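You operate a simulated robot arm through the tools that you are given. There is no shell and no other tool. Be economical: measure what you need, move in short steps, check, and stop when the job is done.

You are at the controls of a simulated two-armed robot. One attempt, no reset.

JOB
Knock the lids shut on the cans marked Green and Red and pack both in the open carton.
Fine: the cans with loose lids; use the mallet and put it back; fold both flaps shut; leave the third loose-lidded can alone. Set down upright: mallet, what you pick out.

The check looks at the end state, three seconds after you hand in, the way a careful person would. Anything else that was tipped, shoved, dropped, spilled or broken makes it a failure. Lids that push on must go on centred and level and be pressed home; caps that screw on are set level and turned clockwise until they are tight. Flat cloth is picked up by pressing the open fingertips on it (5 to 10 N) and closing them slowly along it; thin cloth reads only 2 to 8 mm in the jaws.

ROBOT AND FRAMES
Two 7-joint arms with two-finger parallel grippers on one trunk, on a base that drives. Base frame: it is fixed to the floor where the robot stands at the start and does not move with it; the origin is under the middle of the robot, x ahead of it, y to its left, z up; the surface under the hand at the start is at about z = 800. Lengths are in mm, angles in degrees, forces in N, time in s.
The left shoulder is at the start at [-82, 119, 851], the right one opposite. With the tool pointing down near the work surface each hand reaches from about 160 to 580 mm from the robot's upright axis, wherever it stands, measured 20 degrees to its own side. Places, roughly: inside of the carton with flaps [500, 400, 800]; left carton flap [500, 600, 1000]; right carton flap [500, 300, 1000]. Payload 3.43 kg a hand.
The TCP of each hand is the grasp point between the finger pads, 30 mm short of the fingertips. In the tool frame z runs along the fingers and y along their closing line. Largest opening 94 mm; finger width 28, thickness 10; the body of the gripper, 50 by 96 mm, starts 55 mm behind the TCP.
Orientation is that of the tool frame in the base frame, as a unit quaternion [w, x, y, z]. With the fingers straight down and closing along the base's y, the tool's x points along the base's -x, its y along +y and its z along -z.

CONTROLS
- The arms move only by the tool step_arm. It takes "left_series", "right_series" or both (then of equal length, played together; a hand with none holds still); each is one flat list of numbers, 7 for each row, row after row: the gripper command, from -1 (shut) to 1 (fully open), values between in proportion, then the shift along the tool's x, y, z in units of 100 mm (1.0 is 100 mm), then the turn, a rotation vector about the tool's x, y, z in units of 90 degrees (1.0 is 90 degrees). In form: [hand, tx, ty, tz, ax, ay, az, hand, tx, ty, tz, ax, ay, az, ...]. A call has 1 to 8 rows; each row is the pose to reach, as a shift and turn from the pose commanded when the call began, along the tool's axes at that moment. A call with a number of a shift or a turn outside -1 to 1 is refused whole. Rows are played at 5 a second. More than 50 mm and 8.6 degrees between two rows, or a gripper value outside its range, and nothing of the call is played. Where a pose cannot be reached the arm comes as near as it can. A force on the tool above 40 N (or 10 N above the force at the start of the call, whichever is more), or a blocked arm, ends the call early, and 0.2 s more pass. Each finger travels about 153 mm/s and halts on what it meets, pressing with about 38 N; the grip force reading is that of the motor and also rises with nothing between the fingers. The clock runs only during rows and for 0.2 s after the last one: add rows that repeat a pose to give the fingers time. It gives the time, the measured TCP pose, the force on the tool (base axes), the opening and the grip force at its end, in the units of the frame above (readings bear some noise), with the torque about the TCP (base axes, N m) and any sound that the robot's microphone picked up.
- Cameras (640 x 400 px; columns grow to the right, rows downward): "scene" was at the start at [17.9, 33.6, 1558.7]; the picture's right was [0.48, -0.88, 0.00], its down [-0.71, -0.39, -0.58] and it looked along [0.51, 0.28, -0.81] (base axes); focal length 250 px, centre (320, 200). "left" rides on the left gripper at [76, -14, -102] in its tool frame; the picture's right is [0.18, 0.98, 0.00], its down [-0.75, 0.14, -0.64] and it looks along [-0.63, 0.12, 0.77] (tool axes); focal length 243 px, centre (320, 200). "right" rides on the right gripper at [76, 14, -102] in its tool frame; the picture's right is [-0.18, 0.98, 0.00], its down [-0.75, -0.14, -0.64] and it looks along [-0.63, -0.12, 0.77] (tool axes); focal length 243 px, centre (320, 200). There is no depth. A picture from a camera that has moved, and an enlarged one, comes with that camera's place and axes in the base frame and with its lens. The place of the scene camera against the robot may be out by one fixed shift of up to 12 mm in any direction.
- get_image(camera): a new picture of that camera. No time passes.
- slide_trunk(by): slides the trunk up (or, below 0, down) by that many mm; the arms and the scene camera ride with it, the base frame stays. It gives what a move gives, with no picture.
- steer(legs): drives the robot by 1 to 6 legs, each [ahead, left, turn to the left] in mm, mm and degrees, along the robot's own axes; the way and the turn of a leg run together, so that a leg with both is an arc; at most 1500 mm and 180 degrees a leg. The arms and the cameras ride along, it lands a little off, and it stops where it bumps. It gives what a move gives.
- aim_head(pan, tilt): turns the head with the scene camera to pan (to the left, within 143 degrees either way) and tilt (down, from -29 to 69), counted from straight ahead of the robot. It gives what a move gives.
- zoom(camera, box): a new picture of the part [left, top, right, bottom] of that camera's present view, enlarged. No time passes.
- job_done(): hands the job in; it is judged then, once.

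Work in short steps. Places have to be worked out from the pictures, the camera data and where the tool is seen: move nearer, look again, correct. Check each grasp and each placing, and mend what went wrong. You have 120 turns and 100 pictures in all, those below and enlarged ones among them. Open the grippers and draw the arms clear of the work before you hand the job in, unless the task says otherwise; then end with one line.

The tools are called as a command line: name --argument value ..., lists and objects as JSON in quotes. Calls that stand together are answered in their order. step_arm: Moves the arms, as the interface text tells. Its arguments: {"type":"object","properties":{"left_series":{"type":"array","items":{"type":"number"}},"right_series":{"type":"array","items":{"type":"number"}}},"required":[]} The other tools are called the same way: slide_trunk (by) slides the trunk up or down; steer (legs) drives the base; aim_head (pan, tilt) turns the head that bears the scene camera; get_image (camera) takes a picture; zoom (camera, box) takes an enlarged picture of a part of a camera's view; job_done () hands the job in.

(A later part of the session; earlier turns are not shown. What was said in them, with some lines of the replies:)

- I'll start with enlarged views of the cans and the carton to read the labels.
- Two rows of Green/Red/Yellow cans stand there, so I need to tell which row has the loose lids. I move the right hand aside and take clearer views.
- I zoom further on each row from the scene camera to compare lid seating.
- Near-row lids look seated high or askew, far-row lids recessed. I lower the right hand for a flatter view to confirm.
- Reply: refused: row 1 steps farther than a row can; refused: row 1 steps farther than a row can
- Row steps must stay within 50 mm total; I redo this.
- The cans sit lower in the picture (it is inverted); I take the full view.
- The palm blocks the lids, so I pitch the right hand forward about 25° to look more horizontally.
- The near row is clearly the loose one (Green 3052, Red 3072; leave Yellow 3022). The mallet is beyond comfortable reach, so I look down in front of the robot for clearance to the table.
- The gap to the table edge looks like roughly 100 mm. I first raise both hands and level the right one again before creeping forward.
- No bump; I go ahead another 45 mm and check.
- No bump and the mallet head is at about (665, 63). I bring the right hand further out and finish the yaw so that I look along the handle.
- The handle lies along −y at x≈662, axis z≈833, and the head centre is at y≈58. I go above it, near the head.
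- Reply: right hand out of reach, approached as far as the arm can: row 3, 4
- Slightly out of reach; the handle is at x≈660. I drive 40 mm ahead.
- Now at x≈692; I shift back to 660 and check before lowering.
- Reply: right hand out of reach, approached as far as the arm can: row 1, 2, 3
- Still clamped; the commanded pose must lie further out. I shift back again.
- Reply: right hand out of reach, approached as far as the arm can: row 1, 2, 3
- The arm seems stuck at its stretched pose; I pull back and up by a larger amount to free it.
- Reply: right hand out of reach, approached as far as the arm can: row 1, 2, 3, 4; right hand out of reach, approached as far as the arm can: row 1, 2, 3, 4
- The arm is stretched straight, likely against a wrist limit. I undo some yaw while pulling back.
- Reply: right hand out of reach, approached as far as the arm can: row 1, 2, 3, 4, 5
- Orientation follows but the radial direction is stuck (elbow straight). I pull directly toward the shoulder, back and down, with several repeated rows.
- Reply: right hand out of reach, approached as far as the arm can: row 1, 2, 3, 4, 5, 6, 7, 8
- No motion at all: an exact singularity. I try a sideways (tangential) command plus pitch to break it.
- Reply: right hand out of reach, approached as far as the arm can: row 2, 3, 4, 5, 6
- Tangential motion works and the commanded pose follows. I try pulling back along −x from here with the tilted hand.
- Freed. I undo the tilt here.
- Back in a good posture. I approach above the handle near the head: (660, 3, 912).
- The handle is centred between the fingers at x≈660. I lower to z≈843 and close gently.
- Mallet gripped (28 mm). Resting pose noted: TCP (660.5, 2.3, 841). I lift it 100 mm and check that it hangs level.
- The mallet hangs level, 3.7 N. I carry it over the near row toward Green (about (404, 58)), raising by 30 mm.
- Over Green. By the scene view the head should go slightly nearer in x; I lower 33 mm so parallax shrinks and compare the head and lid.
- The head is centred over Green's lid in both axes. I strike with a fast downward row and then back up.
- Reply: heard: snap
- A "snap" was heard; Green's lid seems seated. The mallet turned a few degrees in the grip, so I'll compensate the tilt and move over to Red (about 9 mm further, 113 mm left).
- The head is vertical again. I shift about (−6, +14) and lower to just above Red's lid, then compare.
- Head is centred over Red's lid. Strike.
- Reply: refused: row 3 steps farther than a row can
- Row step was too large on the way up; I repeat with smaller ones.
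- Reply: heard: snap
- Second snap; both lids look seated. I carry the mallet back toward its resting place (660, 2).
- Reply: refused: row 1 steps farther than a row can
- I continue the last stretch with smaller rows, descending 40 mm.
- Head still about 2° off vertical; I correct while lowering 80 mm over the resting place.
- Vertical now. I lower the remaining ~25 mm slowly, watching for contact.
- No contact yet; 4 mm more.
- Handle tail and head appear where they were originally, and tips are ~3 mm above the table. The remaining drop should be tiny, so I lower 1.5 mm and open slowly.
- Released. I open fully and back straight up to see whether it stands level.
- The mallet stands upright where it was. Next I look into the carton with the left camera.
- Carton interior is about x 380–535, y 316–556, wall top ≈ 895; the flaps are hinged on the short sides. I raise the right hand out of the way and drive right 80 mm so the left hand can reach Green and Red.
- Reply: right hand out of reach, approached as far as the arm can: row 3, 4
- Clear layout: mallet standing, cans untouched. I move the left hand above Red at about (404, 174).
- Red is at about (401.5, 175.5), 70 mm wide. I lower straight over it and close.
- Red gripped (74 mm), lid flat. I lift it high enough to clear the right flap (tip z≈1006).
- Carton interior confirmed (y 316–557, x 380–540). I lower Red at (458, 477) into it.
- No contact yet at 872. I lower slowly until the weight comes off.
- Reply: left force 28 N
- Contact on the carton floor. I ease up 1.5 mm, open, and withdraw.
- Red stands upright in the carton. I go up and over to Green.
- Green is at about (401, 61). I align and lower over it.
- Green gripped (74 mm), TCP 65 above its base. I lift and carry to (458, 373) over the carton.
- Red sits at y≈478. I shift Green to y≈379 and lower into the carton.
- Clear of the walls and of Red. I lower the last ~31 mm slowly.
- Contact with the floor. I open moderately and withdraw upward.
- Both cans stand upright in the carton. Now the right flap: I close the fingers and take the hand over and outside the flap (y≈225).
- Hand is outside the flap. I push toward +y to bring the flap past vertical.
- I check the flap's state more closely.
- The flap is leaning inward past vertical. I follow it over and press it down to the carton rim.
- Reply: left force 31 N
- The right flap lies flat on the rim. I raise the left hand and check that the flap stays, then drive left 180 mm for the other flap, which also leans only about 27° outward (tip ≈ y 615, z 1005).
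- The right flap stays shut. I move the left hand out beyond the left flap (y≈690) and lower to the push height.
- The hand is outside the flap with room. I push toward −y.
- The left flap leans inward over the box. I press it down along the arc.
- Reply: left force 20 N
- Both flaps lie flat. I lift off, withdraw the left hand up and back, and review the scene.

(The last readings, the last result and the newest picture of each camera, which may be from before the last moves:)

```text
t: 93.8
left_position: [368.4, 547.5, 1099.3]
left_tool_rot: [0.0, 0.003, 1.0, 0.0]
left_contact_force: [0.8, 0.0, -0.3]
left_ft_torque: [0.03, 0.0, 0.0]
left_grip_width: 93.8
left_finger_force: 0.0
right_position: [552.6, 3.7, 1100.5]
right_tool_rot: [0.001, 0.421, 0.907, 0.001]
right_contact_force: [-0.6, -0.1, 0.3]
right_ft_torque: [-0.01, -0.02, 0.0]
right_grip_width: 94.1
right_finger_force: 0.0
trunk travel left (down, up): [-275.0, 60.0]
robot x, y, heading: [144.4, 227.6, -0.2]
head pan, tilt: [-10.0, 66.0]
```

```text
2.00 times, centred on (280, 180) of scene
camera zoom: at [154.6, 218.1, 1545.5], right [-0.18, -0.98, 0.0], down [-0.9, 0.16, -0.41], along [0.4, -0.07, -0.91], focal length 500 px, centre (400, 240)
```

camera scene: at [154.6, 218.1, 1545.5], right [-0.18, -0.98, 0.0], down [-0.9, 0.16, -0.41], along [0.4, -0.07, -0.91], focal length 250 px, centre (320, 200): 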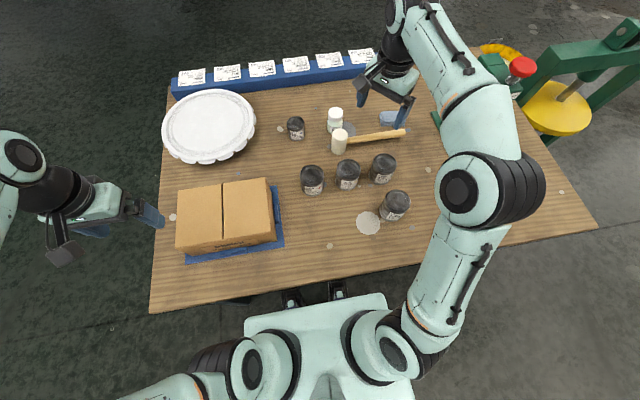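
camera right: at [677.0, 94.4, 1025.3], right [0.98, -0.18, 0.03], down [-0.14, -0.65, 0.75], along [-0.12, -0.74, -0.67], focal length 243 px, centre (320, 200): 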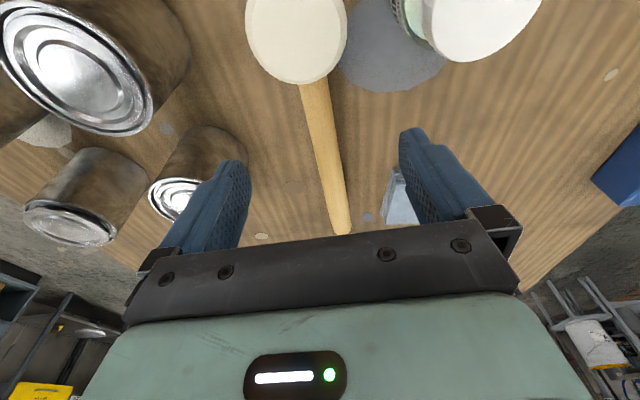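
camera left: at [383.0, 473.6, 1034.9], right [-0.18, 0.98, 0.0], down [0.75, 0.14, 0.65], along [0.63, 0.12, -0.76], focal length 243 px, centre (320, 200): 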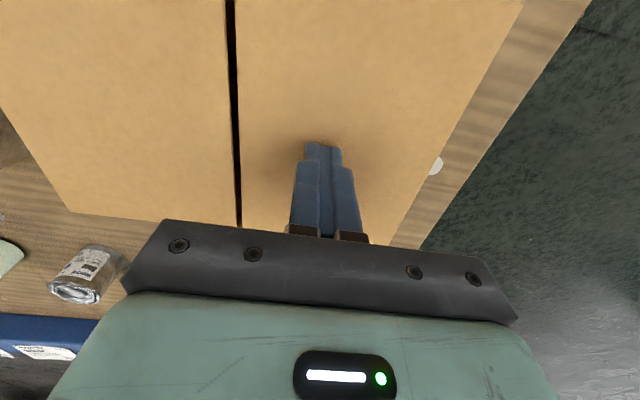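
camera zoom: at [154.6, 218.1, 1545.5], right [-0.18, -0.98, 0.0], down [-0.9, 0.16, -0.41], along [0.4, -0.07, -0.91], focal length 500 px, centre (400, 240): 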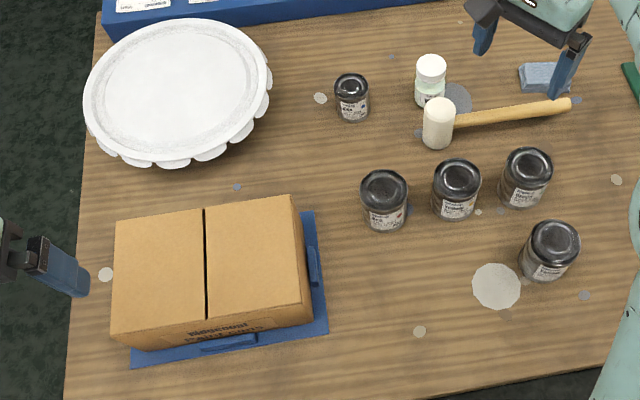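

Everything is in place: carton shut, mallet standing, other items undisturbed. I back the robot away a bit so the arms are clear.

steer --legs '[[-250, 0, 0]]'

get_image --camera "scene"

```text
t: 95.6
left_position: [119.6, 548.8, 1100.6]
left_tool_rot: [0.0, 0.001, 1.0, 0.0]
left_contact_force: [0.1, 0.5, -0.7]
left_ft_torque: [0.0, -0.02, 0.03]
left_grip_width: 93.7
left_finger_force: 0.0
right_position: [305.7, 6.7, 1100.5]
right_tool_rot: [0.0, 0.419, 0.908, -0.001]
right_contact_force: [0.3, 0.2, 0.8]
right_ft_torque: [-0.02, 0.02, 0.03]
right_grip_width: 93.9
right_finger_force: 0.0
trunk travel left (down, up): [-275.0, 60.0]
robot x, y, heading: [-107.8, 230.1, 0.0]
head pan, tilt: [-10.0, 66.0]
```

```text
20 pictures are left
camera scene: at [-93.2, 219.1, 1545.6], right [-0.18, -0.98, 0.0], down [-0.9, 0.16, -0.41], along [0.4, -0.07, -0.91], focal length 250 px, centre (320, 200)
```

scene: 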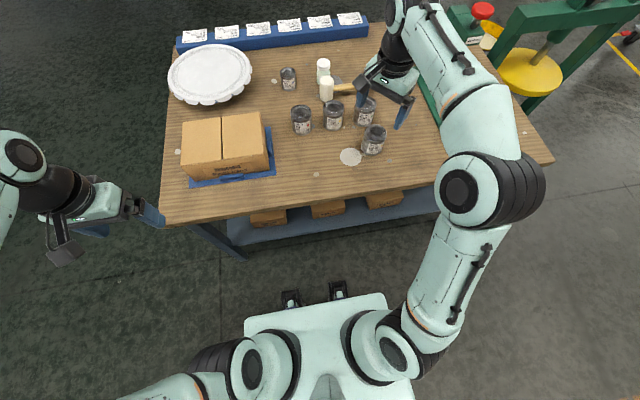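

All is in order and the arms are clear, so I hand in.

job_done

```text
The job is handed in.
```

The loose-lidded Green and Red cans are knocked shut (one snap heard for each) and stand upright in the carton with both flaps folded flat. The mallet is back standing where it was, the loose-lidded Yellow can was left alone, and the grippers are open with the arms clear.
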